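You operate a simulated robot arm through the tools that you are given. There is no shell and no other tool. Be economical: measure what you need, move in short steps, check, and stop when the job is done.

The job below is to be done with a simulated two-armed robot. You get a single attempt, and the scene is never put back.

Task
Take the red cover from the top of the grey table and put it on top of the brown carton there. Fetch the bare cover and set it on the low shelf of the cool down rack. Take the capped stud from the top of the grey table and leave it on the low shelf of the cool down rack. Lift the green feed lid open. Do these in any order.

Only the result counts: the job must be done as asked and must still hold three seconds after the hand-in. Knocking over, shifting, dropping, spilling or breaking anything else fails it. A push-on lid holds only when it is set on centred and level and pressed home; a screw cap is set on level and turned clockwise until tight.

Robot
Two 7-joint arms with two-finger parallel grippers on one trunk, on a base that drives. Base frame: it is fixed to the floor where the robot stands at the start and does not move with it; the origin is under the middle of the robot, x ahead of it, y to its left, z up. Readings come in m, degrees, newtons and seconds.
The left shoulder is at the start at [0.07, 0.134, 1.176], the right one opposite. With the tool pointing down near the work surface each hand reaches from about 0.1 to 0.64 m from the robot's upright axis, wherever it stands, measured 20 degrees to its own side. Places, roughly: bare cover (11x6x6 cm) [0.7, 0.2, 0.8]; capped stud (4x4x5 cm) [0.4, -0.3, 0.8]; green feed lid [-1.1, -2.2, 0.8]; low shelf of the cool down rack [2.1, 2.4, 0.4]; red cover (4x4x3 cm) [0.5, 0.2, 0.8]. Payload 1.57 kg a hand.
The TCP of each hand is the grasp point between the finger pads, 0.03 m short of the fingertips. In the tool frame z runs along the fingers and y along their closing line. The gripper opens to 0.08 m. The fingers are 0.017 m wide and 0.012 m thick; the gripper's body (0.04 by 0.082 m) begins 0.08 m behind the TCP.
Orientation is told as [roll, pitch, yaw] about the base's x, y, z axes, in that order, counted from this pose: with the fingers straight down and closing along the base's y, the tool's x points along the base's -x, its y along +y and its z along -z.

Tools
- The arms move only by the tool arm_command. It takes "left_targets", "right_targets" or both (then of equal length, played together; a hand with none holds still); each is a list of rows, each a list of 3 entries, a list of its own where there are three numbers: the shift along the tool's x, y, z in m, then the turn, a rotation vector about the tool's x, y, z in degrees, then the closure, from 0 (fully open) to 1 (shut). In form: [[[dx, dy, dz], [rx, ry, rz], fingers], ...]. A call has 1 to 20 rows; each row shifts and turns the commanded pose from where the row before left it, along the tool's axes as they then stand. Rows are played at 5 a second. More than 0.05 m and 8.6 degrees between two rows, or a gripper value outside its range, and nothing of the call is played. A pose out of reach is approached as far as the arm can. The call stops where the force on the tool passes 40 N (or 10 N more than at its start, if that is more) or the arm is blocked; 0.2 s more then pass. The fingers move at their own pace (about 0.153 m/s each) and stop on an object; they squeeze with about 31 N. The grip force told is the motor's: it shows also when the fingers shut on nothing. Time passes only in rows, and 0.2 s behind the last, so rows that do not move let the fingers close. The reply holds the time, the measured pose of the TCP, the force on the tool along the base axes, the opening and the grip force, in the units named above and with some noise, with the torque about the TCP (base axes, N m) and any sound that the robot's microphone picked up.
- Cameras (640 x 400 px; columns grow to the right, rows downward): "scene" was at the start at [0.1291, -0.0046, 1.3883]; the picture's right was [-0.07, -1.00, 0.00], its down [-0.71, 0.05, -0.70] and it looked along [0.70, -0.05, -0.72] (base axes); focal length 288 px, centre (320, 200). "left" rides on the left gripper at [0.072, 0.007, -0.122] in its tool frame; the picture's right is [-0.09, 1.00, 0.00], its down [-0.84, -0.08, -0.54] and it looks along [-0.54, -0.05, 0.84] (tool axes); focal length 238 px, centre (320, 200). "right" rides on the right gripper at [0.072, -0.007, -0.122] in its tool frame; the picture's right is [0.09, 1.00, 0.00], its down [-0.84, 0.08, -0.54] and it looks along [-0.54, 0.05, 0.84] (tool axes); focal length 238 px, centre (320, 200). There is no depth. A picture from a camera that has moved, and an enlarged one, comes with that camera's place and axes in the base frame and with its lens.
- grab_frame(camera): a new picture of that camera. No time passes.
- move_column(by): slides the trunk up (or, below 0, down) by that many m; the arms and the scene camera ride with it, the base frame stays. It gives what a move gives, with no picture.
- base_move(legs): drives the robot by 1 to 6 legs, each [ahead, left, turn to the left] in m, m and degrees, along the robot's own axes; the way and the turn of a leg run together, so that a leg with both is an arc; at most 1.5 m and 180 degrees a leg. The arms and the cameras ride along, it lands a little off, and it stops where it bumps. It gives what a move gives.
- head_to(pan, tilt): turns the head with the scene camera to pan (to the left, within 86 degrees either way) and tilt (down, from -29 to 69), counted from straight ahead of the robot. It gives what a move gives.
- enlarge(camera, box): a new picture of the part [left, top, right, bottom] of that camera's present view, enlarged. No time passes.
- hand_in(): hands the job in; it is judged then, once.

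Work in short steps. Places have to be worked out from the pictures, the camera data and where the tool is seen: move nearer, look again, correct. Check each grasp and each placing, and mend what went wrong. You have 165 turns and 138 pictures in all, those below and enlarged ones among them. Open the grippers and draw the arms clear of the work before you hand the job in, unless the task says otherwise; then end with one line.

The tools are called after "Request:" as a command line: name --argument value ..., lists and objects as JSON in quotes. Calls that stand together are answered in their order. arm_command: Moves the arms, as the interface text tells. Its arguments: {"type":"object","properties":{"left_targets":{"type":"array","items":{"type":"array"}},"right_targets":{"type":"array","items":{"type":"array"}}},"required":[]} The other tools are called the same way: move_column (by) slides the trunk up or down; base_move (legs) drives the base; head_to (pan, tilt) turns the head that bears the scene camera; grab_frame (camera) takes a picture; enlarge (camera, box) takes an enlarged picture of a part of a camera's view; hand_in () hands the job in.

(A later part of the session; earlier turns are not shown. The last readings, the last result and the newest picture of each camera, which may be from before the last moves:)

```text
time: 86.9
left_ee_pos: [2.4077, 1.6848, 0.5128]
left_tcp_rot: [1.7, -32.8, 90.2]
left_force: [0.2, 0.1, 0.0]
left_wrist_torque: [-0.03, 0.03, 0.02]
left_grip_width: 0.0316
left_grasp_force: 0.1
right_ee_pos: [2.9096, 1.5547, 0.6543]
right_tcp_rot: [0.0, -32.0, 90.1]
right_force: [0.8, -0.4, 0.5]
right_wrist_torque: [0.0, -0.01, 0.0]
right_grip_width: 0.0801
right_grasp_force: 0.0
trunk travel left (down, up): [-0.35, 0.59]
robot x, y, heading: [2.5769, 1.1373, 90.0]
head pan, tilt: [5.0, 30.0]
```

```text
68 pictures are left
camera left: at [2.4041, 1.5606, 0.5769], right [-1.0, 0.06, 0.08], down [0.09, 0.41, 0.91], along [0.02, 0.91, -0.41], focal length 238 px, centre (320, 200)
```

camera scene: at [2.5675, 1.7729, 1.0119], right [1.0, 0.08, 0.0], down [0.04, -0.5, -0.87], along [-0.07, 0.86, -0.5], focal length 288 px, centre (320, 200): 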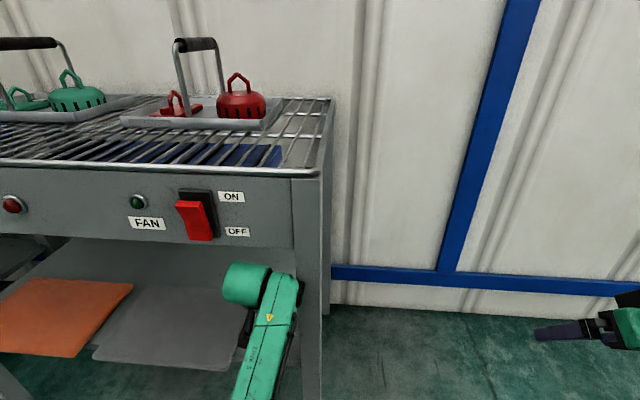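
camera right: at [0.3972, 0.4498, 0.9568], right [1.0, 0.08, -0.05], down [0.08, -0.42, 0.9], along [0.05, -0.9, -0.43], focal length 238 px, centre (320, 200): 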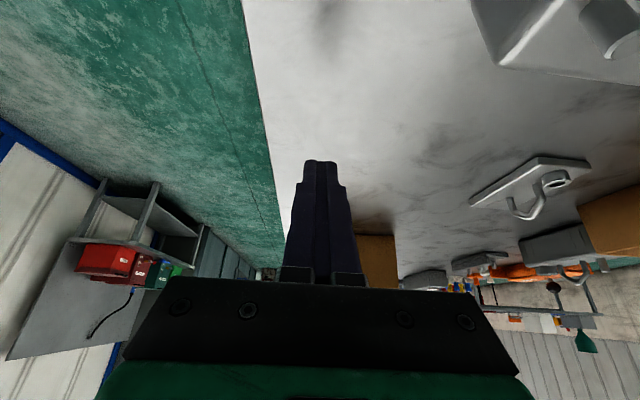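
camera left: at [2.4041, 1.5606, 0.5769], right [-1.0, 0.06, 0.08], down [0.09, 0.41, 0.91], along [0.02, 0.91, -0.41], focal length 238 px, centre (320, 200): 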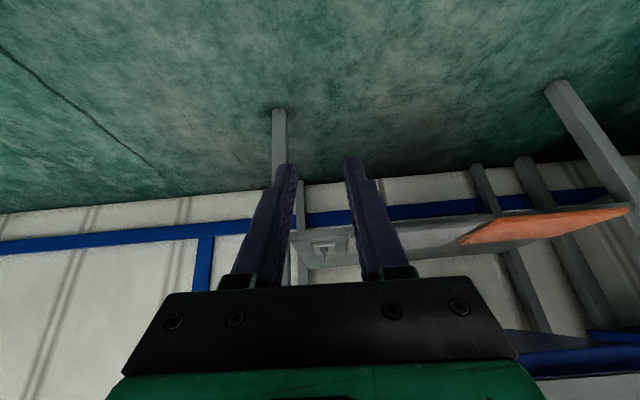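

The cover is settled on the shelf. Now drive back west to face the fallen stud at ≈[0.02,0.195]: target robot pose ≈(-0.42,0.30), heading 0.

Request:
base_move --legs '[[0, 1.5, 0], [0, 1.5, 0], [0, 0, -90]]'

Request:
head_to --pan -40 --tilt 35

Request:
grab_frame --camera "scene"

```text
time: 105.2
left_ee_pos: [0.1512, 1.3101, 0.5124]
left_tcp_rot: [2.0, -32.8, -3.2]
left_force: [-1.3, -0.4, -0.7]
left_wrist_torque: [-0.01, 0.02, 0.01]
left_grip_width: 0.0321
left_grasp_force: 0.0
right_ee_pos: [-0.0089, 0.8144, 0.6536]
right_tcp_rot: [0.0, -32.0, -3.3]
right_force: [0.2, 0.4, 0.3]
right_wrist_torque: [0.01, 0.0, -0.04]
right_grip_width: 0.08
right_grasp_force: 0.1
trunk travel left (down, up): [-0.35, 0.59]
robot x, y, heading: [-0.4072, 1.1718, -3.3]
head pan, tilt: [5.0, 30.0]
```

```text
time: 106.3
left_ee_pos: [0.1506, 1.3104, 0.513]
left_tcp_rot: [2.0, -32.8, -3.2]
left_force: [0.3, 0.4, -0.7]
left_wrist_torque: [0.01, 0.01, 0.0]
left_grip_width: 0.0319
left_grasp_force: 0.1
right_ee_pos: [-0.0101, 0.8141, 0.6532]
right_tcp_rot: [0.0, -32.1, -3.3]
right_force: [-0.9, -0.6, -0.6]
right_wrist_torque: [-0.01, -0.01, -0.02]
right_grip_width: 0.0801
right_grasp_force: 0.0
trunk travel left (down, up): [-0.35, 0.59]
robot x, y, heading: [-0.4072, 1.1747, -3.3]
head pan, tilt: [-40.0, 35.0]
```

```text
67 pictures are left
camera scene: at [-0.2965, 1.1097, 1.0042], right [-0.68, -0.73, 0.0], down [-0.42, 0.39, -0.82], along [0.6, -0.56, -0.57], focal length 288 px, centre (320, 200)
```

scene: 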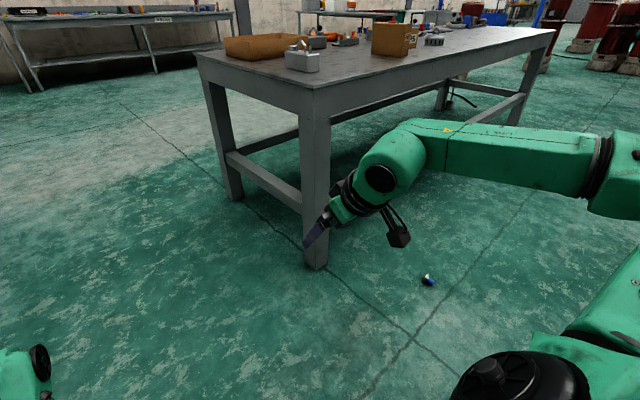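

Stud seen at ≈[-0.01,0.20]. Align and move beside it.

Request:
base_move --legs '[[0, 0, 3.3], [-0.03, -0.87, 0]]'

Request:
head_to --pan -10 --tilt 65

Request:
grab_frame --camera "scene"

```text
time: 111.4
left_ee_pos: [0.1157, 0.4579, 0.514]
left_tcp_rot: [2.0, -32.7, 0.9]
left_force: [1.1, 1.0, -0.3]
left_wrist_torque: [-0.01, -0.03, -0.02]
left_grip_width: 0.0319
left_grasp_force: 0.0
right_ee_pos: [-0.0063, -0.0467, 0.6536]
right_tcp_rot: [0.0, -31.9, 0.8]
right_force: [-0.7, 0.2, 0.8]
right_wrist_torque: [-0.03, -0.01, -0.01]
right_grip_width: 0.0801
right_grasp_force: 0.1
trunk travel left (down, up): [-0.35, 0.59]
robot x, y, heading: [-0.4319, 0.2821, 0.6]
head pan, tilt: [-40.0, 35.0]
```

```text
time: 112.4
left_ee_pos: [0.1156, 0.4588, 0.5134]
left_tcp_rot: [2.0, -32.8, 0.8]
left_force: [-0.7, 0.0, -0.6]
left_wrist_torque: [-0.02, -0.01, 0.0]
left_grip_width: 0.0319
left_grasp_force: 0.1
right_ee_pos: [-0.0092, -0.0474, 0.6534]
right_tcp_rot: [-0.1, -32.0, 0.8]
right_force: [0.0, -0.4, -0.8]
right_wrist_torque: [0.03, 0.02, -0.02]
right_grip_width: 0.0801
right_grasp_force: 0.0
trunk travel left (down, up): [-0.35, 0.59]
robot x, y, heading: [-0.4347, 0.2787, 0.7]
head pan, tilt: [-10.0, 65.0]
```

```text
66 pictures are left
camera scene: at [-0.3237, 0.2718, 0.9644], right [-0.16, -0.99, 0.0], down [-0.89, 0.15, -0.42], along [0.42, -0.07, -0.91], focal length 288 px, centre (320, 200)
```

scene: 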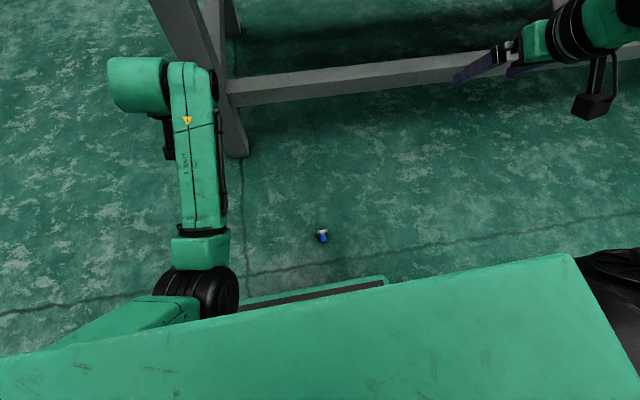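

Zoom on the stud.

Request:
enlarge --camera "scene" --box '[290, 215, 350, 255]'

```text
10.00 times, centred on (320, 235) of scene
camera zoom: at [-0.3237, 0.2718, 0.9644], right [-0.16, -0.99, 0.0], down [-0.89, 0.15, -0.42], along [0.42, -0.07, -0.91], focal length 2883 px, centre (320, -150)
```

zoom: 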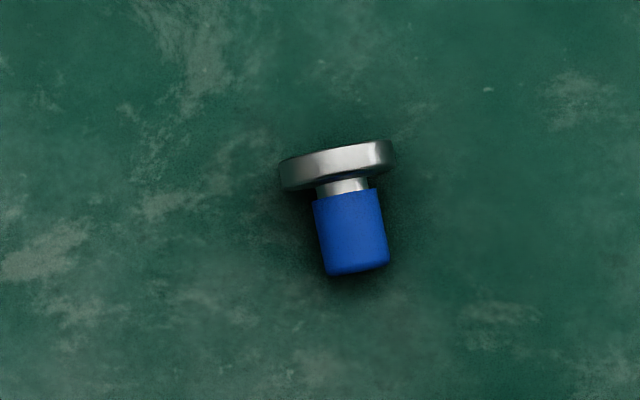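

The stud lies on its side, cap toward me (axis along −x). Plan: grip the cap with the hand tilted ~55° forward, rotate back ~100° so it stands upright, set it on the floor, then regrip properly. Lower the trunk fully and bring the right hand over.

Request:
move_column --by -0.35

Request:
arm_command --right_targets '[[[0, 0.043, 0], [0, 0, 0], 0], [[0, 0.043, 0], [0, 0, 0], 0], [[0, 0.043, 0], [0, 0, 0], 0], [[0, 0.043, 0], [0, -7.7, 0], 0], [[0, 0.043, 0], [0, -7.7, 0], 0], [[0, 0.043, 0], [0, -7.7, 0], 0]]'

Request:
grab_frame --camera "right"

```text
time: 116.0
left_ee_pos: [0.1187, 0.457, 0.2679]
left_tcp_rot: [4.5, -36.0, -0.5]
left_force: [-0.1, -0.3, 0.4]
left_wrist_torque: [-0.02, 0.03, 0.02]
left_grip_width: 0.0322
left_grasp_force: 0.2
right_ee_pos: [-0.0184, -0.0547, 0.3784]
right_tcp_rot: [1.8, -34.1, -0.3]
right_force: [-0.8, 0.4, 0.7]
right_wrist_torque: [-0.01, 0.03, -0.01]
right_grip_width: 0.0802
right_grasp_force: 0.0
trunk travel left (down, up): [-0.057, 0.883]
robot x, y, heading: [-0.4336, 0.276, 0.9]
head pan, tilt: [-10.0, 65.0]
stopped: the arm was blocked; the commanded pose is now the measured one
```

```text
time: 117.6
left_ee_pos: [0.121, 0.4571, 0.2707]
left_tcp_rot: [4.7, -36.5, -0.6]
left_force: [0.2, 0.1, 0.6]
left_wrist_torque: [-0.01, -0.02, -0.01]
left_grip_width: 0.0321
left_grasp_force: 0.0
right_ee_pos: [-0.0204, 0.2041, 0.3845]
right_tcp_rot: [2.7, -57.3, -1.4]
right_force: [-0.7, -0.4, -0.2]
right_wrist_torque: [-0.02, -0.01, -0.01]
right_grip_width: 0.0801
right_grasp_force: 0.0
trunk travel left (down, up): [-0.057, 0.883]
robot x, y, heading: [-0.4311, 0.2802, 0.7]
head pan, tilt: [-10.0, 65.0]
stopped in row 6 (right hand): the arm was blocked; the commanded pose is now the measured one
```

```text
64 pictures are left
camera right: at [-0.1619, 0.1941, 0.3877], right [-0.07, 1.0, -0.05], down [0.0, 0.05, 1.0], along [1.0, 0.07, 0.0], focal length 238 px, centre (320, 200)
```

right: 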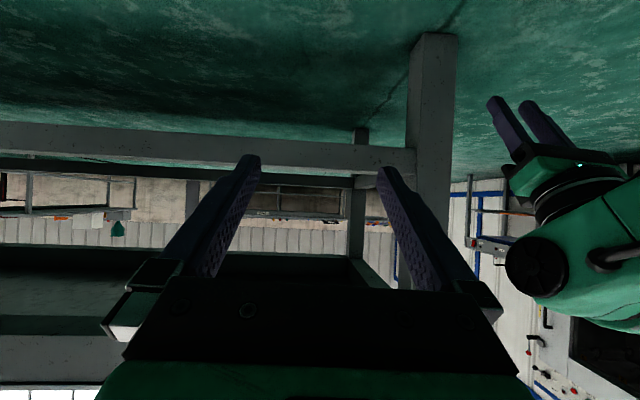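

The trunk/arm is nearly blocked by the elbow at this low, near pose. I back the base 0.13 m so the arm is more stretched, raise the trunk slightly and correct the tilt.

Request:
base_move --legs '[[-0.13, 0, 0]]'

Request:
move_column --by 0.05

Request:
arm_command --right_targets '[[[-0.02, 0, 0.028], [0, 0, 0], 0], [[-0.02, 0, 0.028], [1.6, 2.3, -0.8], 0], [[-0.02, 0, 0.028], [0, 0, 0], 0]]'

Request:
grab_frame --camera "scene"

```text
time: 118.9
left_ee_pos: [-0.008, 0.4545, 0.2723]
left_tcp_rot: [4.6, -36.9, -0.6]
left_force: [0.5, 0.3, 0.2]
left_wrist_torque: [0.01, 0.02, 0.0]
left_grip_width: 0.0321
left_grasp_force: 0.1
right_ee_pos: [-0.1512, 0.2025, 0.3823]
right_tcp_rot: [2.8, -57.1, -1.3]
right_force: [0.1, 0.8, 0.3]
right_wrist_torque: [0.02, -0.01, 0.01]
right_grip_width: 0.08
right_grasp_force: 0.0
trunk travel left (down, up): [-0.057, 0.883]
robot x, y, heading: [-0.5624, 0.2804, 0.8]
head pan, tilt: [-10.0, 65.0]
```

```text
time: 119.8
left_ee_pos: [-0.0051, 0.4601, 0.2881]
left_tcp_rot: [2.8, -35.1, 0.5]
left_force: [-0.5, -0.1, 0.2]
left_wrist_torque: [0.02, 0.02, 0.02]
left_grip_width: 0.0318
left_grasp_force: 0.1
right_ee_pos: [-0.143, 0.2092, 0.4105]
right_tcp_rot: [0.1, -55.2, 0.9]
right_force: [0.2, 0.2, 0.2]
right_wrist_torque: [-0.01, 0.02, 0.02]
right_grip_width: 0.08
right_grasp_force: 0.0
trunk travel left (down, up): [-0.107, 0.833]
robot x, y, heading: [-0.5661, 0.2794, 0.9]
head pan, tilt: [-10.0, 65.0]
```

```text
time: 120.6
left_ee_pos: [-0.0043, 0.4595, 0.288]
left_tcp_rot: [2.7, -35.0, 0.5]
left_force: [0.0, 0.2, 0.4]
left_wrist_torque: [-0.03, -0.03, 0.0]
left_grip_width: 0.0322
left_grasp_force: 0.0
right_ee_pos: [-0.0384, 0.211, 0.411]
right_tcp_rot: [-2.6, -52.9, 2.2]
right_force: [0.7, -0.2, 0.0]
right_wrist_torque: [0.01, 0.02, -0.05]
right_grip_width: 0.0803
right_grasp_force: 0.1
trunk travel left (down, up): [-0.107, 0.833]
robot x, y, heading: [-0.5629, 0.2725, 0.7]
head pan, tilt: [-10.0, 65.0]
```

```text
63 pictures are left
camera scene: at [-0.4551, 0.27, 0.7214], right [-0.16, -0.99, 0.0], down [-0.89, 0.14, -0.42], along [0.42, -0.07, -0.91], focal length 288 px, centre (320, 200)
```

scene: 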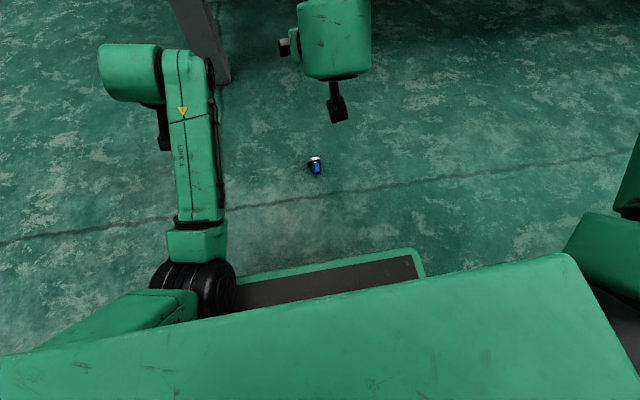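

Orientation got overcorrected a little; fix, and descend to z≈0.12 over the cap (≈[-0.03,0.212]).

Request:
arm_command --right_targets '[[[0.035, 0, 0.0247], [-0.8, -2.1, 1.3], 0], [[0.035, 0, 0.0247], [0, 0, 0], 0], [[0.035, 0, 0.0247], [0, 0, 0], 0], [[0.035, 0, 0.0247], [0, 0, 0], 0], [[0.035, 0, 0.0247], [0, 0, 0], 0], [[0.035, 0, 0.0247], [0, 0, 0], 0]]'

Request:
grab_frame --camera "right"

Request:
enlarge --camera "scene" --box '[250, 80, 410, 200]'

```text
time: 122.0
left_ee_pos: [-0.005, 0.4579, 0.2889]
left_tcp_rot: [2.6, -35.1, 0.5]
left_force: [0.6, 0.1, 0.2]
left_wrist_torque: [-0.01, 0.01, 0.02]
left_grip_width: 0.0321
left_grasp_force: 0.0
right_ee_pos: [-0.0635, 0.1234, 0.244]
right_tcp_rot: [0.1, -55.0, 0.0]
right_force: [-0.5, -0.1, -0.2]
right_wrist_torque: [0.02, 0.0, 0.0]
right_grip_width: 0.0801
right_grasp_force: 0.1
right hand out of reach, approached as far as the arm can: row 2, 3, 4, 5, 6
trunk travel left (down, up): [-0.107, 0.833]
robot x, y, heading: [-0.5637, 0.2751, 1.1]
head pan, tilt: [-10.0, 65.0]
```

```text
62 pictures are left
camera right: at [-0.2049, 0.1163, 0.2535], right [-0.05, 1.0, -0.07], down [0.04, 0.08, 1.0], along [1.0, 0.05, -0.04], focal length 238 px, centre (320, 200)
```

right: 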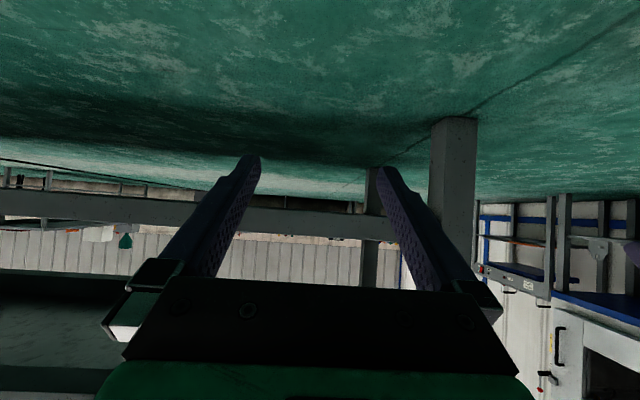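

```text
3.33 times, centred on (330, 140) of scene
camera zoom: at [-0.4551, 0.27, 0.7214], right [-0.16, -0.99, 0.0], down [-0.89, 0.14, -0.42], along [0.42, -0.07, -0.91], focal length 961 px, centre (287, 400)
```

zoom: 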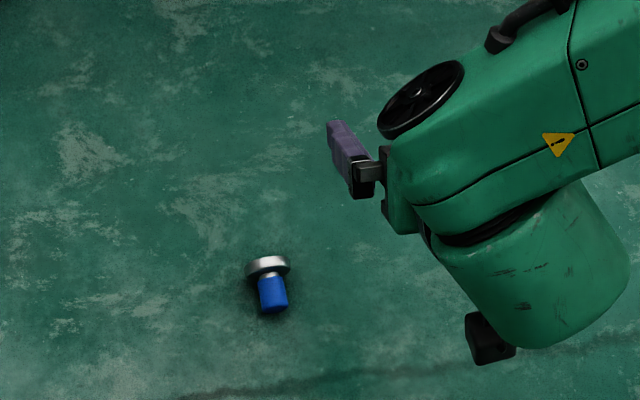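

The right arm can't reach inward (target lies left of its shoulder) at this low tilt. I shift the base left 0.27 m so the stud lies outward of the right shoulder, and move the hand outward accordingly.

Request:
base_move --legs '[[0, 0.27, -0.9]]'

Request:
arm_command --right_targets '[[[0, -0.044, 0], [0, 0, 0], 0], [[0, -0.044, 0], [0, 0, 0], 0], [[0, -0.044, 0], [0, 0, 0], 0], [[0, -0.044, 0], [0, 0, 0], 0], [[0, -0.044, 0], [0, 0, 0], 0], [[0, -0.044, 0], [0, 0, 0], 0]]'

Request:
grab_frame --camera "scene"

```text
time: 123.9
left_ee_pos: [-0.0051, 0.7172, 0.2886]
left_tcp_rot: [2.6, -35.0, -0.2]
left_force: [0.2, -0.3, 0.2]
left_wrist_torque: [0.02, 0.0, 0.05]
left_grip_width: 0.0319
left_grasp_force: 0.1
right_ee_pos: [-0.067, 0.3821, 0.2442]
right_tcp_rot: [0.1, -54.9, -0.7]
right_force: [0.1, 0.7, -0.5]
right_wrist_torque: [-0.01, -0.04, 0.03]
right_grip_width: 0.08
right_grasp_force: 0.1
trunk travel left (down, up): [-0.107, 0.833]
robot x, y, heading: [-0.567, 0.5411, 0.1]
head pan, tilt: [-10.0, 65.0]
```

```text
time: 125.3
left_ee_pos: [-0.0051, 0.7164, 0.2898]
left_tcp_rot: [2.7, -35.0, -0.2]
left_force: [0.1, 0.3, -0.2]
left_wrist_torque: [-0.01, 0.02, 0.0]
left_grip_width: 0.0319
left_grasp_force: 0.0
right_ee_pos: [-0.0683, 0.1231, 0.253]
right_tcp_rot: [0.1, -55.0, -0.8]
right_force: [-0.5, -0.5, -1.1]
right_wrist_torque: [-0.04, -0.01, 0.03]
right_grip_width: 0.08
right_grasp_force: 0.0
right hand out of reach, approached as far as the arm can: row 1, 2
trunk travel left (down, up): [-0.107, 0.833]
robot x, y, heading: [-0.5619, 0.5373, 0.3]
head pan, tilt: [-10.0, 65.0]
```

```text
60 pictures are left
camera scene: at [-0.4573, 0.5333, 0.7213], right [-0.17, -0.99, 0.0], down [-0.89, 0.16, -0.42], along [0.42, -0.07, -0.91], focal length 288 px, centre (320, 200)
```

scene: 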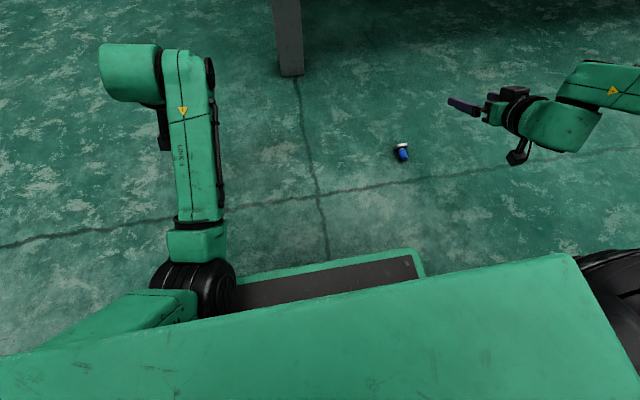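

In feasible space now. Move over the stud and go down in steps.

Request:
arm_command --right_targets '[[[-0.0029, 0.022, 0.0041], [0, 0, 0], 0], [[-0.0029, 0.022, 0.0041], [0, 0, 0], 0], [[-0.0029, 0.022, 0.0041], [0, 0, 0], 0], [[-0.0029, 0.022, 0.0041], [0, 0, 0], 0], [[0.0328, 0, 0.023], [0, 0, 0], 0], [[0.0328, 0, 0.023], [0, 0, 0], 0], [[0.0328, 0, 0.023], [0, 0, 0], 0]]'

Request:
grab_frame --camera "right"

```text
time: 126.9
left_ee_pos: [-0.0035, 0.7168, 0.2885]
left_tcp_rot: [2.7, -35.2, -0.3]
left_force: [0.1, -0.5, -0.7]
left_wrist_torque: [-0.04, -0.01, 0.03]
left_grip_width: 0.032
left_grasp_force: 0.1
right_ee_pos: [-0.0564, 0.1908, 0.2258]
right_tcp_rot: [0.1, -54.6, -0.7]
right_force: [0.7, 0.0, -0.3]
right_wrist_torque: [0.0, 0.02, 0.03]
right_grip_width: 0.08
right_grasp_force: 0.1
right hand out of reach, approached as far as the arm can: row 5, 6, 7
trunk travel left (down, up): [-0.107, 0.833]
robot x, y, heading: [-0.5625, 0.5426, 0.1]
head pan, tilt: [-10.0, 65.0]
```

```text
59 pictures are left
camera right: at [-0.1979, 0.1833, 0.2359], right [-0.04, 1.0, -0.07], down [0.04, 0.08, 1.0], along [1.0, 0.04, -0.05], focal length 238 px, centre (320, 200)
```

right: 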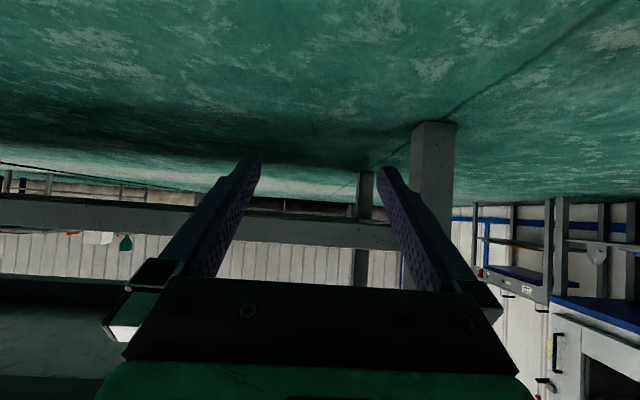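

A 55° tilt isn't reachable this low. With a ~32° tilt I can pick and rotate back by ~80°, which is enough for the stud to settle upright. Reduce the tilt and descend.

Request:
arm_command --right_targets '[[[0, 0, 0], [0, 7.6, 0], 0], [[0, 0.01, 0], [0, 7.6, 0], 0], [[0, 0.01, 0], [0, 7.6, 0], 0], [[0.0159, 0, 0.0254], [0, 0, 0], 0], [[0.0159, 0, 0.0254], [0, 0, 0], 0], [[0.0159, 0, 0.0254], [0, 0, 0], 0]]'

Request:
grab_frame --camera "right"

```text
time: 128.3
left_ee_pos: [-0.0045, 0.7169, 0.2883]
left_tcp_rot: [2.6, -35.1, -0.1]
left_force: [0.6, 0.2, 0.7]
left_wrist_torque: [0.0, -0.01, 0.04]
left_grip_width: 0.032
left_grasp_force: 0.1
right_ee_pos: [-0.0689, 0.2088, 0.149]
right_tcp_rot: [-0.1, -32.1, -0.7]
right_force: [0.2, 0.1, 0.3]
right_wrist_torque: [0.0, -0.03, 0.03]
right_grip_width: 0.0802
right_grasp_force: 0.0
right hand out of reach, approached as far as the arm can: row 3, 6
trunk travel left (down, up): [-0.107, 0.833]
robot x, y, heading: [-0.5659, 0.5448, -0.2]
head pan, tilt: [-10.0, 65.0]
```

```text
58 pictures are left
camera right: at [-0.1946, 0.2016, 0.2129], right [-0.07, 1.0, -0.05], down [0.42, 0.07, 0.9], along [0.9, 0.04, -0.42], focal length 238 px, centre (320, 200)
```

right: 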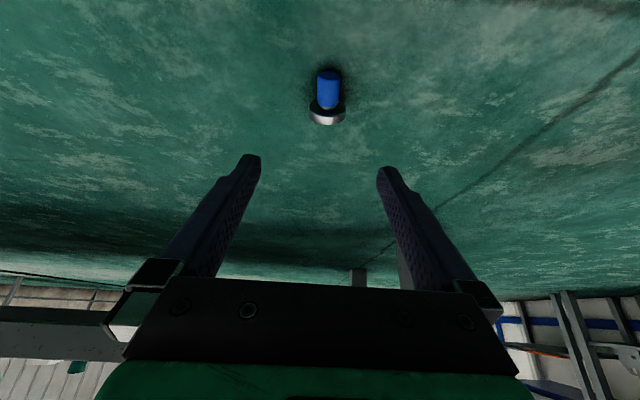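

The lower limit is set by the trunk height; I lift the left hand out of the way (its elbow was near the base) and lower the trunk 0.1 m more.

Request:
arm_command --left_targets '[[[-0.023, 0, -0.0328], [0, 0, 0], 0.6], [[-0.023, 0, -0.0328], [0, 0, 0], 0.6], [[-0.023, 0, -0.0328], [0, 0, 0], 0.6], [[-0.023, 0, -0.0328], [0, 0, 0], 0.6], [[-0.023, 0, -0.0328], [0, 0, 0], 0.6], [[-0.035, 0.02, 0.025], [0, 0, 0], 0.6], [[-0.035, 0.02, 0.025], [0, 0, 0], 0.6]]'

Request:
move_column --by -0.09

Request:
grab_frame --camera "right"

```text
time: 129.9
left_ee_pos: [0.0821, 0.7521, 0.4924]
left_tcp_rot: [2.7, -35.1, -0.3]
left_force: [0.3, -0.2, -0.3]
left_wrist_torque: [-0.01, 0.0, -0.04]
left_grip_width: 0.0321
left_grasp_force: 0.1
right_ee_pos: [-0.0688, 0.2067, 0.1495]
right_tcp_rot: [0.2, -32.1, -0.7]
right_force: [0.4, 0.0, 1.0]
right_wrist_torque: [0.01, 0.0, -0.05]
right_grip_width: 0.0799
right_grasp_force: 0.1
trunk travel left (down, up): [-0.107, 0.833]
robot x, y, heading: [-0.5635, 0.5418, -0.0]
head pan, tilt: [-10.0, 65.0]
```

```text
time: 131.2
left_ee_pos: [0.0818, 0.7521, 0.4019]
left_tcp_rot: [2.7, -35.1, -0.2]
left_force: [-0.2, -0.3, 0.0]
left_wrist_torque: [-0.02, 0.02, 0.04]
left_grip_width: 0.0319
left_grasp_force: 0.0
right_ee_pos: [-0.0687, 0.2082, 0.0593]
right_tcp_rot: [0.1, -32.1, -0.7]
right_force: [-0.4, 0.1, -0.3]
right_wrist_torque: [0.0, -0.03, 0.0]
right_grip_width: 0.0799
right_grasp_force: 0.1
trunk travel left (down, up): [-0.017, 0.923]
robot x, y, heading: [-0.564, 0.5433, 0.2]
head pan, tilt: [-10.0, 65.0]
```

```text
57 pictures are left
camera right: at [-0.1946, 0.2018, 0.1232], right [-0.07, 1.0, -0.05], down [0.42, 0.07, 0.9], along [0.9, 0.04, -0.42], focal length 238 px, centre (320, 200)
```

right: 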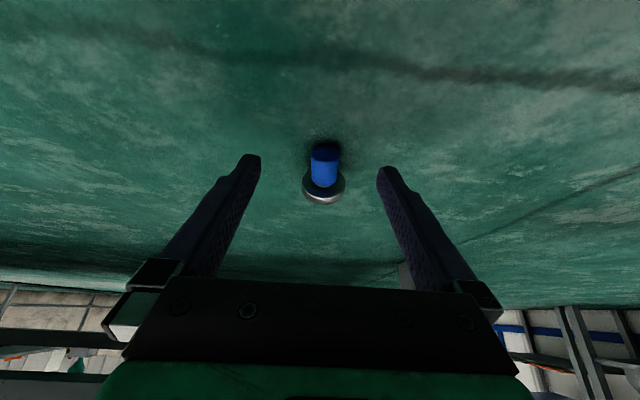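

Cap centre ≈[-0.032,0.2115]. Move forward 2.4 cm and down 2.6 cm.

Request:
arm_command --right_targets '[[[-0.0102, 0.0015, 0.0064], [0, 0, 0], 0], [[-0.0102, 0.0015, 0.0064], [0, 0, 0], 0], [[0.007, 0, 0.011], [0, 0, 0], 0], [[0.0068, 0, 0.011], [0, 0, 0], 0]]'

Request:
grab_frame --camera "right"

```text
time: 132.2
left_ee_pos: [0.0811, 0.752, 0.402]
left_tcp_rot: [2.8, -35.0, -0.2]
left_force: [-0.4, 0.0, -0.2]
left_wrist_torque: [-0.02, 0.01, 0.02]
left_grip_width: 0.0318
left_grasp_force: 0.0
right_ee_pos: [-0.0653, 0.2108, 0.0609]
right_tcp_rot: [0.1, -32.2, -0.6]
right_force: [-0.5, -0.5, 0.3]
right_wrist_torque: [-0.03, 0.01, 0.0]
right_grip_width: 0.08
right_grasp_force: 0.1
right hand out of reach, approached as far as the arm can: row 1, 2, 3, 4
trunk travel left (down, up): [-0.017, 0.923]
robot x, y, heading: [-0.5645, 0.5401, -0.0]
head pan, tilt: [-10.0, 65.0]
```

```text
56 pictures are left
camera right: at [-0.1902, 0.2048, 0.1249], right [-0.07, 1.0, -0.05], down [0.42, 0.07, 0.9], along [0.9, 0.04, -0.42], focal length 238 px, centre (320, 200)
```

right: 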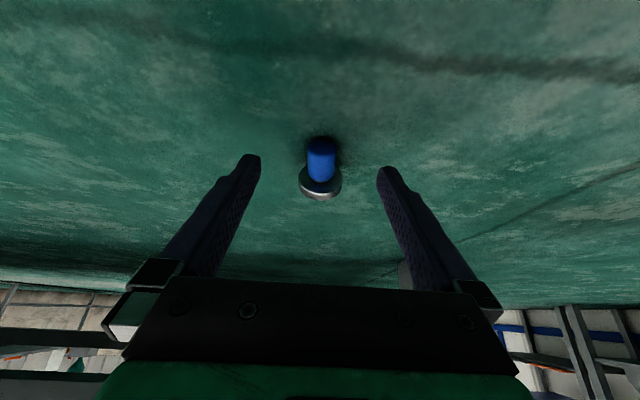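

The arm is at full stretch here; raise slightly, bring the base closer (6 cm ahead, 10 cm right), and compensate with the arm.

Request:
move_column --by 0.06

Request:
base_move --legs '[[0.06, -0.1, 0]]'

Request:
arm_command --right_targets '[[[0.0085, 0.025, -0.0053], [0, 0, 0], 0], [[0.0085, 0.025, -0.0053], [0, 0, 0], 0], [[0.0085, 0.025, -0.0053], [0, 0, 0], 0], [[0.0085, 0.025, -0.0053], [0, 0, 0], 0]]'

Request:
grab_frame --camera "right"

```text
time: 133.2
left_ee_pos: [0.0817, 0.7516, 0.4617]
left_tcp_rot: [2.7, -35.0, -0.2]
left_force: [-0.4, -0.4, 0.0]
left_wrist_torque: [0.02, 0.01, -0.03]
left_grip_width: 0.0319
left_grasp_force: 0.1
right_ee_pos: [-0.0645, 0.2106, 0.1204]
right_tcp_rot: [0.1, -32.1, -0.7]
right_force: [-0.2, 0.0, 0.5]
right_wrist_torque: [0.04, 0.05, -0.01]
right_grip_width: 0.08
right_grasp_force: 0.1
trunk travel left (down, up): [-0.077, 0.863]
robot x, y, heading: [-0.564, 0.5363, 0.3]
head pan, tilt: [-10.0, 65.0]
```

```text
time: 134.4
left_ee_pos: [0.1413, 0.6524, 0.4619]
left_tcp_rot: [2.7, -35.0, -0.1]
left_force: [0.0, 0.3, 0.5]
left_wrist_torque: [0.04, -0.04, 0.04]
left_grip_width: 0.032
left_grasp_force: 0.1
right_ee_pos: [-0.0031, 0.1126, 0.1217]
right_tcp_rot: [0.1, -32.1, -0.6]
right_force: [0.0, 0.4, -0.4]
right_wrist_torque: [-0.03, -0.05, -0.01]
right_grip_width: 0.0796
right_grasp_force: 0.0
trunk travel left (down, up): [-0.077, 0.863]
robot x, y, heading: [-0.5031, 0.4406, 0.2]
head pan, tilt: [-10.0, 65.0]
```

```text
time: 135.4
left_ee_pos: [0.1421, 0.653, 0.4622]
left_tcp_rot: [2.7, -35.0, 0.0]
left_force: [0.3, -0.3, -0.1]
left_wrist_torque: [0.02, -0.02, 0.0]
left_grip_width: 0.0319
left_grasp_force: 0.0
right_ee_pos: [-0.0158, 0.1389, 0.1197]
right_tcp_rot: [0.2, -32.2, -0.7]
right_force: [0.6, 0.4, -0.8]
right_wrist_torque: [-0.02, 0.02, 0.0]
right_grip_width: 0.0799
right_grasp_force: 0.0
right hand out of reach, approached as far as the arm can: row 2, 3, 4
trunk travel left (down, up): [-0.077, 0.863]
robot x, y, heading: [-0.5035, 0.4391, 0.2]
head pan, tilt: [-10.0, 65.0]
```

```text
55 pictures are left
camera right: at [-0.1413, 0.1324, 0.1838], right [-0.07, 1.0, -0.04], down [0.42, 0.07, 0.9], along [0.9, 0.04, -0.42], focal length 238 px, centre (320, 200)
```

right: 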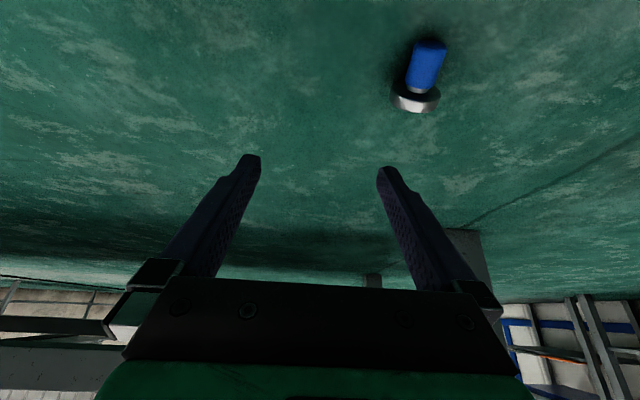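

The limit is wrist height below the shoulder, so on the floor only a near-vertical hand works. I'll pick the stud with a vertical hand, then reorient it on the table. Turn the hand upright and shift over the cap.

Request:
arm_command --right_targets '[[[0, 0, 0], [0, 8, 0], 0], [[0, 0, 0], [0, 8, 0], 0], [[0, 0, 0], [0, 8, 0], 0], [[0, 0, 0], [0, 8, 0], 0], [[0.006, 0.024, 0], [0, 0, 0], 0], [[0.006, 0.024, 0], [0, 0, 0], 0], [[0.006, 0.024, 0], [0, 0, 0], 0]]'

Request:
grab_frame --camera "right"

```text
time: 137.0
left_ee_pos: [0.141, 0.6527, 0.462]
left_tcp_rot: [2.7, -35.0, -0.1]
left_force: [0.0, -0.8, 0.0]
left_wrist_torque: [0.02, 0.01, 0.01]
left_grip_width: 0.0319
left_grasp_force: 0.1
right_ee_pos: [-0.0638, 0.2223, 0.1493]
right_tcp_rot: [0.1, -0.1, -0.6]
right_force: [-0.4, 0.5, -0.2]
right_wrist_torque: [0.02, 0.02, 0.04]
right_grip_width: 0.0799
right_grasp_force: 0.2
right hand out of reach, approached as far as the arm can: row 2, 3, 4
trunk travel left (down, up): [-0.077, 0.863]
robot x, y, heading: [-0.5047, 0.4427, 0.1]
head pan, tilt: [-10.0, 65.0]
```

```text
54 pictures are left
camera right: at [-0.1356, 0.215, 0.2693], right [-0.08, 1.0, 0.0], down [0.84, 0.07, 0.54], along [0.54, 0.04, -0.84], focal length 238 px, centre (320, 200)
```

right: 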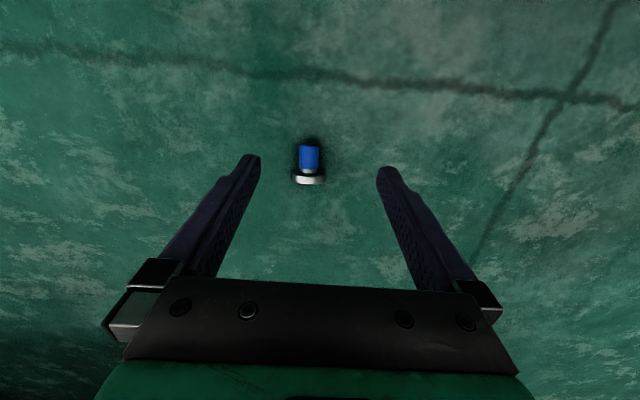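

Vertical works. Shift onto the cap (≈[-0.03,0.209]) and lower with the column.

Request:
arm_command --right_targets '[[[-0.017, -0.006, 0], [0, 0, 0], 0], [[-0.017, -0.006, 0], [0, 0, 0], 0]]'

Request:
move_column --by -0.07

Request:
grab_frame --camera "right"

```text
time: 137.6
left_ee_pos: [0.1415, 0.6526, 0.461]
left_tcp_rot: [2.7, -35.0, -0.2]
left_force: [-0.3, 0.0, 0.0]
left_wrist_torque: [-0.02, 0.0, 0.01]
left_grip_width: 0.032
left_grasp_force: 0.0
right_ee_pos: [-0.0363, 0.2056, 0.1581]
right_tcp_rot: [0.1, -0.2, -0.6]
right_force: [-0.1, 0.0, 0.1]
right_wrist_torque: [-0.01, 0.0, -0.01]
right_grip_width: 0.08
right_grasp_force: 0.0
right hand out of reach, approached as far as the arm can: row 1, 2
trunk travel left (down, up): [-0.077, 0.863]
robot x, y, heading: [-0.5024, 0.4442, 0.1]
head pan, tilt: [-10.0, 65.0]
```

```text
time: 138.7
left_ee_pos: [0.1406, 0.6521, 0.3916]
left_tcp_rot: [2.7, -35.0, -0.1]
left_force: [0.4, 0.2, -0.1]
left_wrist_torque: [-0.01, 0.0, 0.0]
left_grip_width: 0.0322
left_grasp_force: 0.1
right_ee_pos: [-0.0374, 0.2061, 0.0882]
right_tcp_rot: [0.0, -0.2, -0.6]
right_force: [-0.2, -0.4, 0.4]
right_wrist_torque: [-0.02, 0.02, 0.02]
right_grip_width: 0.0799
right_grasp_force: 0.1
trunk travel left (down, up): [-0.007, 0.933]
robot x, y, heading: [-0.5062, 0.4396, -0.0]
head pan, tilt: [-10.0, 65.0]
```

```text
53 pictures are left
camera right: at [-0.1093, 0.1991, 0.2083], right [-0.08, 1.0, 0.0], down [0.84, 0.07, 0.54], along [0.54, 0.05, -0.84], focal length 238 px, centre (320, 200)
```

right: 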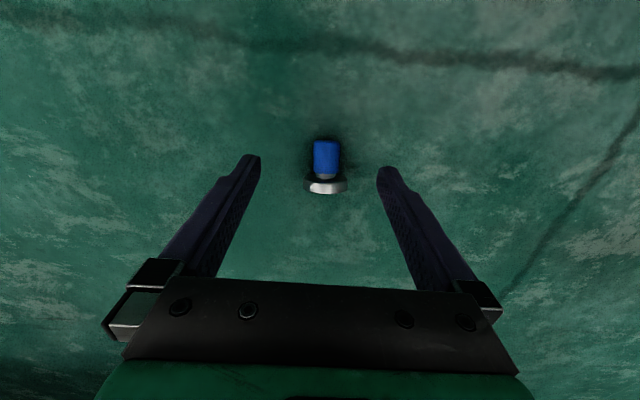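

Depth is best with ~30° tilt, outward and nearer. I raise a bit, shift the base (4.5 cm ahead, 11 cm left) and re-tilt the hand toward the stud.

Request:
move_column --by 0.06

Request:
base_move --legs '[[0.045, 0.11, 0]]'

Request:
arm_command --right_targets '[[[0.025, -0.027, 0], [0, 0, 0], 0], [[0.025, -0.027, 0], [0, 0, 0], 0], [[0, -0.027, 0], [0, -7, 0], 0], [[0, -0.027, 0], [0, -7, 0], 0], [[0, 0, 0], [0, -7, 0], 0], [[0, 0, 0], [0, -7, 0], 0], [[0.0094, 0, 0.0177], [0, 0, 0], 0], [[0.0094, 0, 0.0177], [0, 0, 0], 0], [[0.0094, 0, 0.0177], [0, 0, 0], 0]]'

Request:
grab_frame --camera "right"

```text
time: 139.7
left_ee_pos: [0.1416, 0.6532, 0.4516]
left_tcp_rot: [2.7, -34.9, -0.1]
left_force: [0.3, 0.5, 0.3]
left_wrist_torque: [0.02, -0.01, 0.0]
left_grip_width: 0.0322
left_grasp_force: 0.0
right_ee_pos: [-0.0367, 0.2063, 0.1475]
right_tcp_rot: [0.2, -0.2, -0.6]
right_force: [0.5, -0.4, 0.4]
right_wrist_torque: [-0.01, 0.03, 0.02]
right_grip_width: 0.0798
right_grasp_force: 0.1
trunk travel left (down, up): [-0.067, 0.873]
robot x, y, heading: [-0.5033, 0.4426, 0.1]
head pan, tilt: [-10.0, 65.0]
```

```text
time: 140.9
left_ee_pos: [0.1865, 0.7599, 0.4518]
left_tcp_rot: [2.8, -34.9, -0.1]
left_force: [-0.2, 0.8, -0.2]
left_wrist_torque: [0.01, 0.02, -0.01]
left_grip_width: 0.0319
left_grasp_force: 0.1
right_ee_pos: [0.008, 0.3128, 0.1487]
right_tcp_rot: [0.2, -0.3, -0.6]
right_force: [-0.8, 0.0, -1.0]
right_wrist_torque: [0.01, 0.0, -0.03]
right_grip_width: 0.0801
right_grasp_force: 0.0
trunk travel left (down, up): [-0.067, 0.873]
robot x, y, heading: [-0.4608, 0.5464, 0.3]
head pan, tilt: [-10.0, 65.0]
```

```text
time: 142.9
left_ee_pos: [0.1863, 0.76, 0.4519]
left_tcp_rot: [2.8, -35.0, -0.1]
left_force: [1.8, -0.1, -0.9]
left_wrist_torque: [-0.02, 0.0, -0.03]
left_grip_width: 0.0321
left_grasp_force: 0.0
right_ee_pos: [-0.0407, 0.2058, 0.0875]
right_tcp_rot: [0.1, -28.2, -0.7]
right_force: [0.6, 0.1, -0.7]
right_wrist_torque: [0.0, 0.02, -0.01]
right_grip_width: 0.0802
right_grasp_force: 0.1
trunk travel left (down, up): [-0.067, 0.873]
robot x, y, heading: [-0.4592, 0.5529, -0.0]
head pan, tilt: [-10.0, 65.0]
```

```text
52 pictures are left
camera right: at [-0.1629, 0.1992, 0.1597], right [-0.07, 1.0, -0.04], down [0.48, 0.07, 0.87], along [0.87, 0.04, -0.49], focal length 238 px, centre (320, 200)
```

right: 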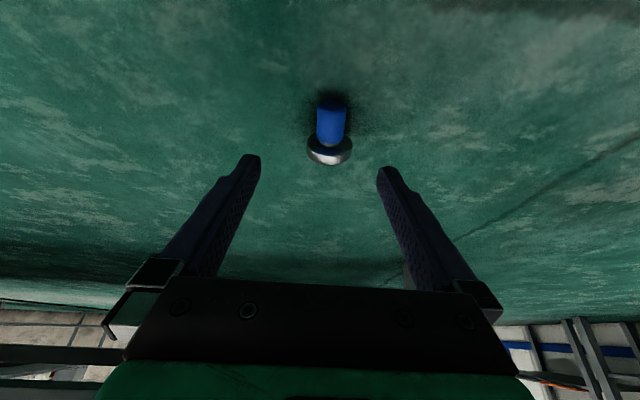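

Now reach is fine (z 0.0875 with trunk to spare). I add 8° tilt, centre on the cap (≈[-0.030,0.212]) and lower by the column.

Request:
arm_command --right_targets '[[[0.0035, 0.0055, -0.002], [0, -8, 0], 0], [[0, 0, 0], [0, 0, 0], 0]]'

Request:
move_column --by -0.04

Request:
enlarge --camera "right" --box '[220, 60, 420, 230]'

```text
time: 143.5
left_ee_pos: [0.1873, 0.7591, 0.452]
left_tcp_rot: [2.7, -35.0, -0.1]
left_force: [0.0, 0.2, 0.4]
left_wrist_torque: [0.01, -0.01, 0.01]
left_grip_width: 0.0318
left_grasp_force: 0.0
right_ee_pos: [-0.0459, 0.2107, 0.0872]
right_tcp_rot: [0.0, -36.2, -0.7]
right_force: [0.1, 0.7, -0.2]
right_wrist_torque: [-0.03, -0.02, -0.01]
right_grip_width: 0.08
right_grasp_force: 0.0
trunk travel left (down, up): [-0.067, 0.873]
robot x, y, heading: [-0.4619, 0.5503, 0.1]
head pan, tilt: [-10.0, 65.0]
```

```text
time: 144.3
left_ee_pos: [0.1865, 0.7607, 0.4124]
left_tcp_rot: [2.7, -35.2, -0.1]
left_force: [0.9, -0.3, -0.2]
left_wrist_torque: [0.02, 0.03, 0.0]
left_grip_width: 0.0319
left_grasp_force: 0.1
right_ee_pos: [-0.045, 0.2122, 0.0488]
right_tcp_rot: [0.0, -36.2, -0.6]
right_force: [0.7, 0.4, 0.3]
right_wrist_torque: [-0.02, 0.02, 0.0]
right_grip_width: 0.0799
right_grasp_force: 0.1
trunk travel left (down, up): [-0.027, 0.913]
robot x, y, heading: [-0.4607, 0.5484, 0.4]
head pan, tilt: [-10.0, 65.0]
```

```text
2.35 times, centred on (320, 145) of right
camera zoom: at [-0.1758, 0.2046, 0.1027], right [-0.06, 1.0, -0.05], down [0.36, 0.07, 0.93], along [0.93, 0.04, -0.36], focal length 561 px, centre (320, 329)
```

zoom: 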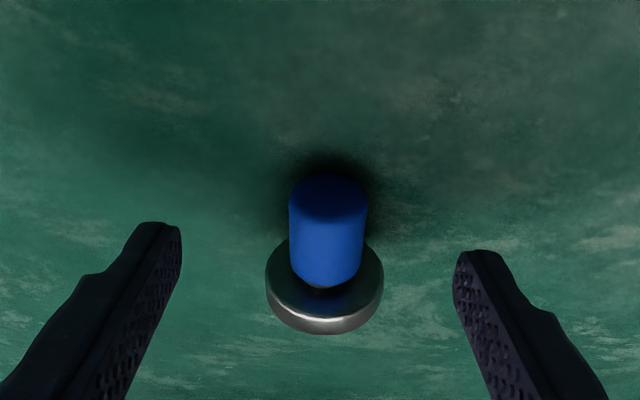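

Centred. Lower 1.5 cm and close on the cap.

Request:
move_column --by -0.0155

Request:
arm_command --right_targets '[[[0, 0, 0], [0, 0, 0], 1], [[0, 0, 0], [0, 0, 0], 1], [[0, 0, 0], [0, 0, 0], 1]]'

Request:
enlarge --camera "right" --box '[220, 60, 420, 230]'

```text
time: 144.9
left_ee_pos: [0.1867, 0.7602, 0.3974]
left_tcp_rot: [2.8, -35.1, 0.0]
left_force: [0.2, -0.3, 0.7]
left_wrist_torque: [-0.02, 0.0, -0.03]
left_grip_width: 0.032
left_grasp_force: 0.0
right_ee_pos: [-0.0459, 0.2113, 0.0335]
right_tcp_rot: [0.1, -36.2, -0.6]
right_force: [-0.3, -0.3, 0.0]
right_wrist_torque: [0.01, 0.02, -0.02]
right_grip_width: 0.0802
right_grasp_force: 0.1
trunk travel left (down, up): [-0.012, 0.928]
robot x, y, heading: [-0.46, 0.5489, 0.1]
head pan, tilt: [-10.0, 65.0]
```

```text
time: 145.7
left_ee_pos: [0.1872, 0.7598, 0.3977]
left_tcp_rot: [2.6, -35.0, -0.1]
left_force: [-0.1, -0.7, -0.1]
left_wrist_torque: [0.03, 0.01, -0.02]
left_grip_width: 0.0321
left_grasp_force: 0.0
right_ee_pos: [-0.0465, 0.21, 0.0324]
right_tcp_rot: [0.0, -36.2, -0.6]
right_force: [-0.5, 0.0, 0.5]
right_wrist_torque: [0.01, 0.05, 0.02]
right_grip_width: 0.0219
right_grasp_force: 30.9
trunk travel left (down, up): [-0.012, 0.928]
robot x, y, heading: [-0.4617, 0.5494, 0.1]
head pan, tilt: [-10.0, 65.0]
```

```text
2.35 times, centred on (320, 145) of right
camera zoom: at [-0.1759, 0.2046, 0.0872], right [-0.06, 1.0, -0.05], down [0.36, 0.07, 0.93], along [0.93, 0.04, -0.36], focal length 561 px, centre (320, 329)
```

zoom: 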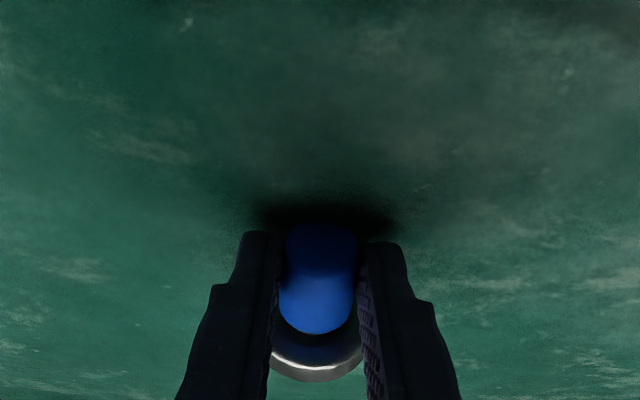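

Firm grip on the full cap diameter (0.0219 m). Raise the trunk to carry it up.

Request:
move_column --by 0.4

Request:
move_column --by 0.36

Request:
grab_frame --camera "right"

```text
time: 149.6
left_ee_pos: [0.1872, 0.7594, 0.795]
left_tcp_rot: [2.7, -35.0, 0.0]
left_force: [0.5, 0.0, -0.1]
left_wrist_torque: [0.01, 0.03, -0.01]
left_grip_width: 0.0321
left_grasp_force: 0.2
right_ee_pos: [-0.0461, 0.2102, 0.4322]
right_tcp_rot: [0.1, -36.2, -0.6]
right_force: [0.2, 0.3, -1.6]
right_wrist_torque: [-0.01, 0.0, -0.03]
right_grip_width: 0.0217
right_grasp_force: 31.1
trunk travel left (down, up): [-0.412, 0.528]
robot x, y, heading: [-0.463, 0.5533, 0.5]
head pan, tilt: [-10.0, 65.0]
```

```text
time: 153.1
left_ee_pos: [0.1871, 0.76, 1.1562]
left_tcp_rot: [2.7, -35.0, -0.1]
left_force: [0.8, -0.3, -0.5]
left_wrist_torque: [0.02, 0.0, -0.01]
left_grip_width: 0.0316
left_grasp_force: 0.0
right_ee_pos: [-0.0458, 0.2108, 0.7924]
right_tcp_rot: [0.2, -36.2, -0.8]
right_force: [-0.2, 0.1, -1.4]
right_wrist_torque: [0.0, 0.04, 0.01]
right_grip_width: 0.0219
right_grasp_force: 30.9
trunk travel left (down, up): [-0.772, 0.168]
robot x, y, heading: [-0.4605, 0.55, 0.1]
head pan, tilt: [-10.0, 65.0]
```

```text
49 pictures are left
camera right: at [-0.1756, 0.2044, 0.847], right [-0.06, 1.0, -0.05], down [0.36, 0.07, 0.93], along [0.93, 0.04, -0.36], focal length 238 px, centre (320, 200)
```

right: 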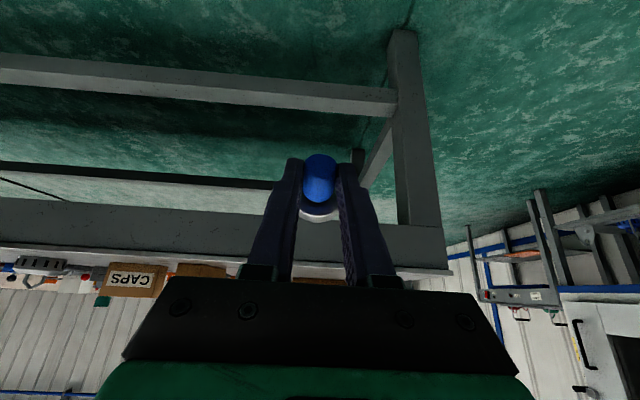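

Held well. Raise the hand 0.2 m and rotate it backward (fingers toward me) to turn the cap up.

Request:
arm_command --right_targets '[[[-0.0236, 0, -0.0323], [0, 0, 0], 1], [[-0.0236, 0, -0.0323], [0, 0, 0], 1], [[-0.0236, 0, -0.0323], [0, 0, 0], 1], [[-0.0236, 0, -0.0323], [0, 0, 0], 1], [[-0.0236, 0, -0.0323], [0, 0, 0], 1], [[0, 0, 0], [0, 8, 0], 1], [[0, 0, 0], [0, 8, 0], 1], [[0, 0, 0], [0, 8, 0], 1], [[0, 0, 0], [0, 8, 0], 1], [[0, 0, 0], [0, 8, 0], 1], [[0, 0, 0], [0, 8, 0], 1], [[0, 0, 0], [0, 8, 0], 1], [[0, 0, 0], [0, 8, 0], 1], [[0, 0, 0], [0, 8, 0], 1], [[0, 0, 0], [0, 8, 0], 1], [[0, 0, 0], [0, 8, 0], 1], [[0, 0, 0], [0, 8, 0], 1]]'

Request:
head_to --pan -40 --tilt 35

Request:
grab_frame --camera "scene"

```text
time: 156.7
left_ee_pos: [0.1869, 0.7609, 1.1564]
left_tcp_rot: [2.7, -35.0, -0.2]
left_force: [-0.5, 0.3, 0.0]
left_wrist_torque: [-0.03, 0.01, 0.02]
left_grip_width: 0.0319
left_grasp_force: 0.0
right_ee_pos: [-0.1151, 0.246, 1.0103]
right_tcp_rot: [-3.3, 54.5, -7.1]
right_force: [0.0, 0.6, -1.6]
right_wrist_torque: [-0.01, -0.01, 0.0]
right_grip_width: 0.0218
right_grasp_force: 31.0
right hand out of reach, approached as far as the arm can: row 5, 6, 14, 15, 16, 17
trunk travel left (down, up): [-0.772, 0.168]
robot x, y, heading: [-0.4582, 0.55, 0.1]
head pan, tilt: [-10.0, 65.0]
```

```text
time: 157.6
left_ee_pos: [0.1868, 0.7595, 1.1565]
left_tcp_rot: [2.7, -35.0, 0.0]
left_force: [-0.1, -0.1, -0.5]
left_wrist_torque: [-0.01, -0.02, -0.01]
left_grip_width: 0.0321
left_grasp_force: 0.0
right_ee_pos: [-0.1171, 0.2451, 1.01]
right_tcp_rot: [-3.2, 54.2, -6.8]
right_force: [-0.7, -0.6, -1.4]
right_wrist_torque: [-0.03, -0.05, -0.04]
right_grip_width: 0.0217
right_grasp_force: 31.1
trunk travel left (down, up): [-0.772, 0.168]
robot x, y, heading: [-0.4605, 0.5508, 0.3]
head pan, tilt: [-40.0, 35.0]
```

```text
48 pictures are left
camera scene: at [-0.3434, 0.4943, 1.4256], right [-0.64, -0.77, 0.0], down [-0.44, 0.37, -0.82], along [0.63, -0.52, -0.57], focal length 288 px, centre (320, 200)
```

scene: 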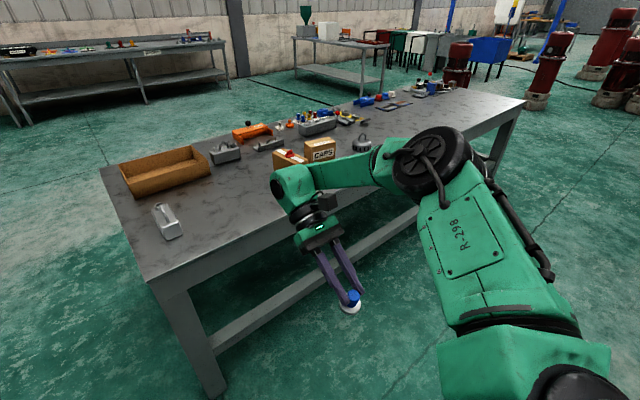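

The hand reached −54°, so the stud is within ~10° of upright. Zoom to verify, and drive up to the table (0.46 m ahead).

Request:
enlarge --camera "scene" --box '[300, 250, 400, 330]'

Request:
base_move --legs '[[0.46, 0, 0]]'

Request:
grab_frame --camera "scene"

```text
5.00 times, centred on (350, 290) of scene
camera zoom: at [-0.3434, 0.4943, 1.4256], right [-0.64, -0.77, 0.0], down [-0.44, 0.37, -0.82], along [0.63, -0.52, -0.57], focal length 1442 px, centre (170, -250)
```

zoom: 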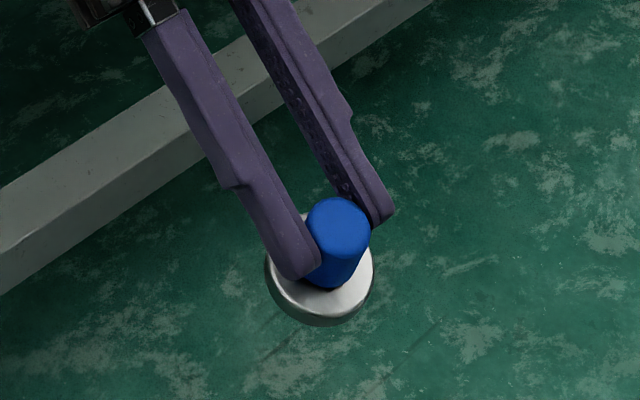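

```text
time: 160.4
left_ee_pos: [0.6491, 0.762, 1.1564]
left_tcp_rot: [2.7, -35.1, -0.1]
left_force: [0.6, 0.3, -0.2]
left_wrist_torque: [0.0, 0.01, 0.02]
left_grip_width: 0.0319
left_grasp_force: 0.0
right_ee_pos: [0.348, 0.2466, 1.0122]
right_tcp_rot: [-3.2, 54.3, -6.8]
right_force: [-0.3, 0.8, -2.0]
right_wrist_torque: [0.01, -0.04, -0.01]
right_grip_width: 0.0218
right_grasp_force: 30.7
trunk travel left (down, up): [-0.772, 0.168]
robot x, y, heading: [0.0039, 0.5535, 0.2]
head pan, tilt: [-40.0, 35.0]
```

```text
46 pictures are left
camera scene: at [0.1195, 0.4961, 1.4258], right [-0.64, -0.77, 0.0], down [-0.44, 0.37, -0.82], along [0.63, -0.52, -0.57], focal length 288 px, centre (320, 200)
```

scene: 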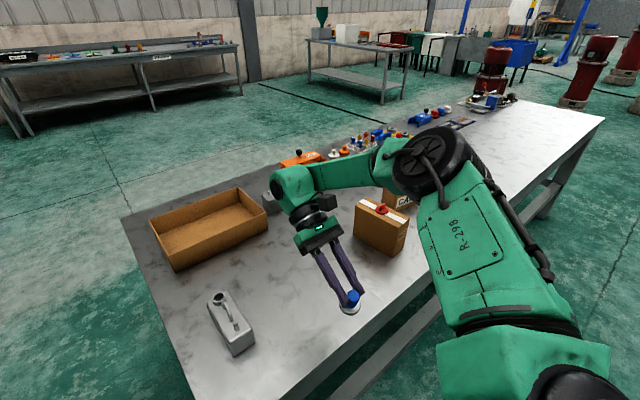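

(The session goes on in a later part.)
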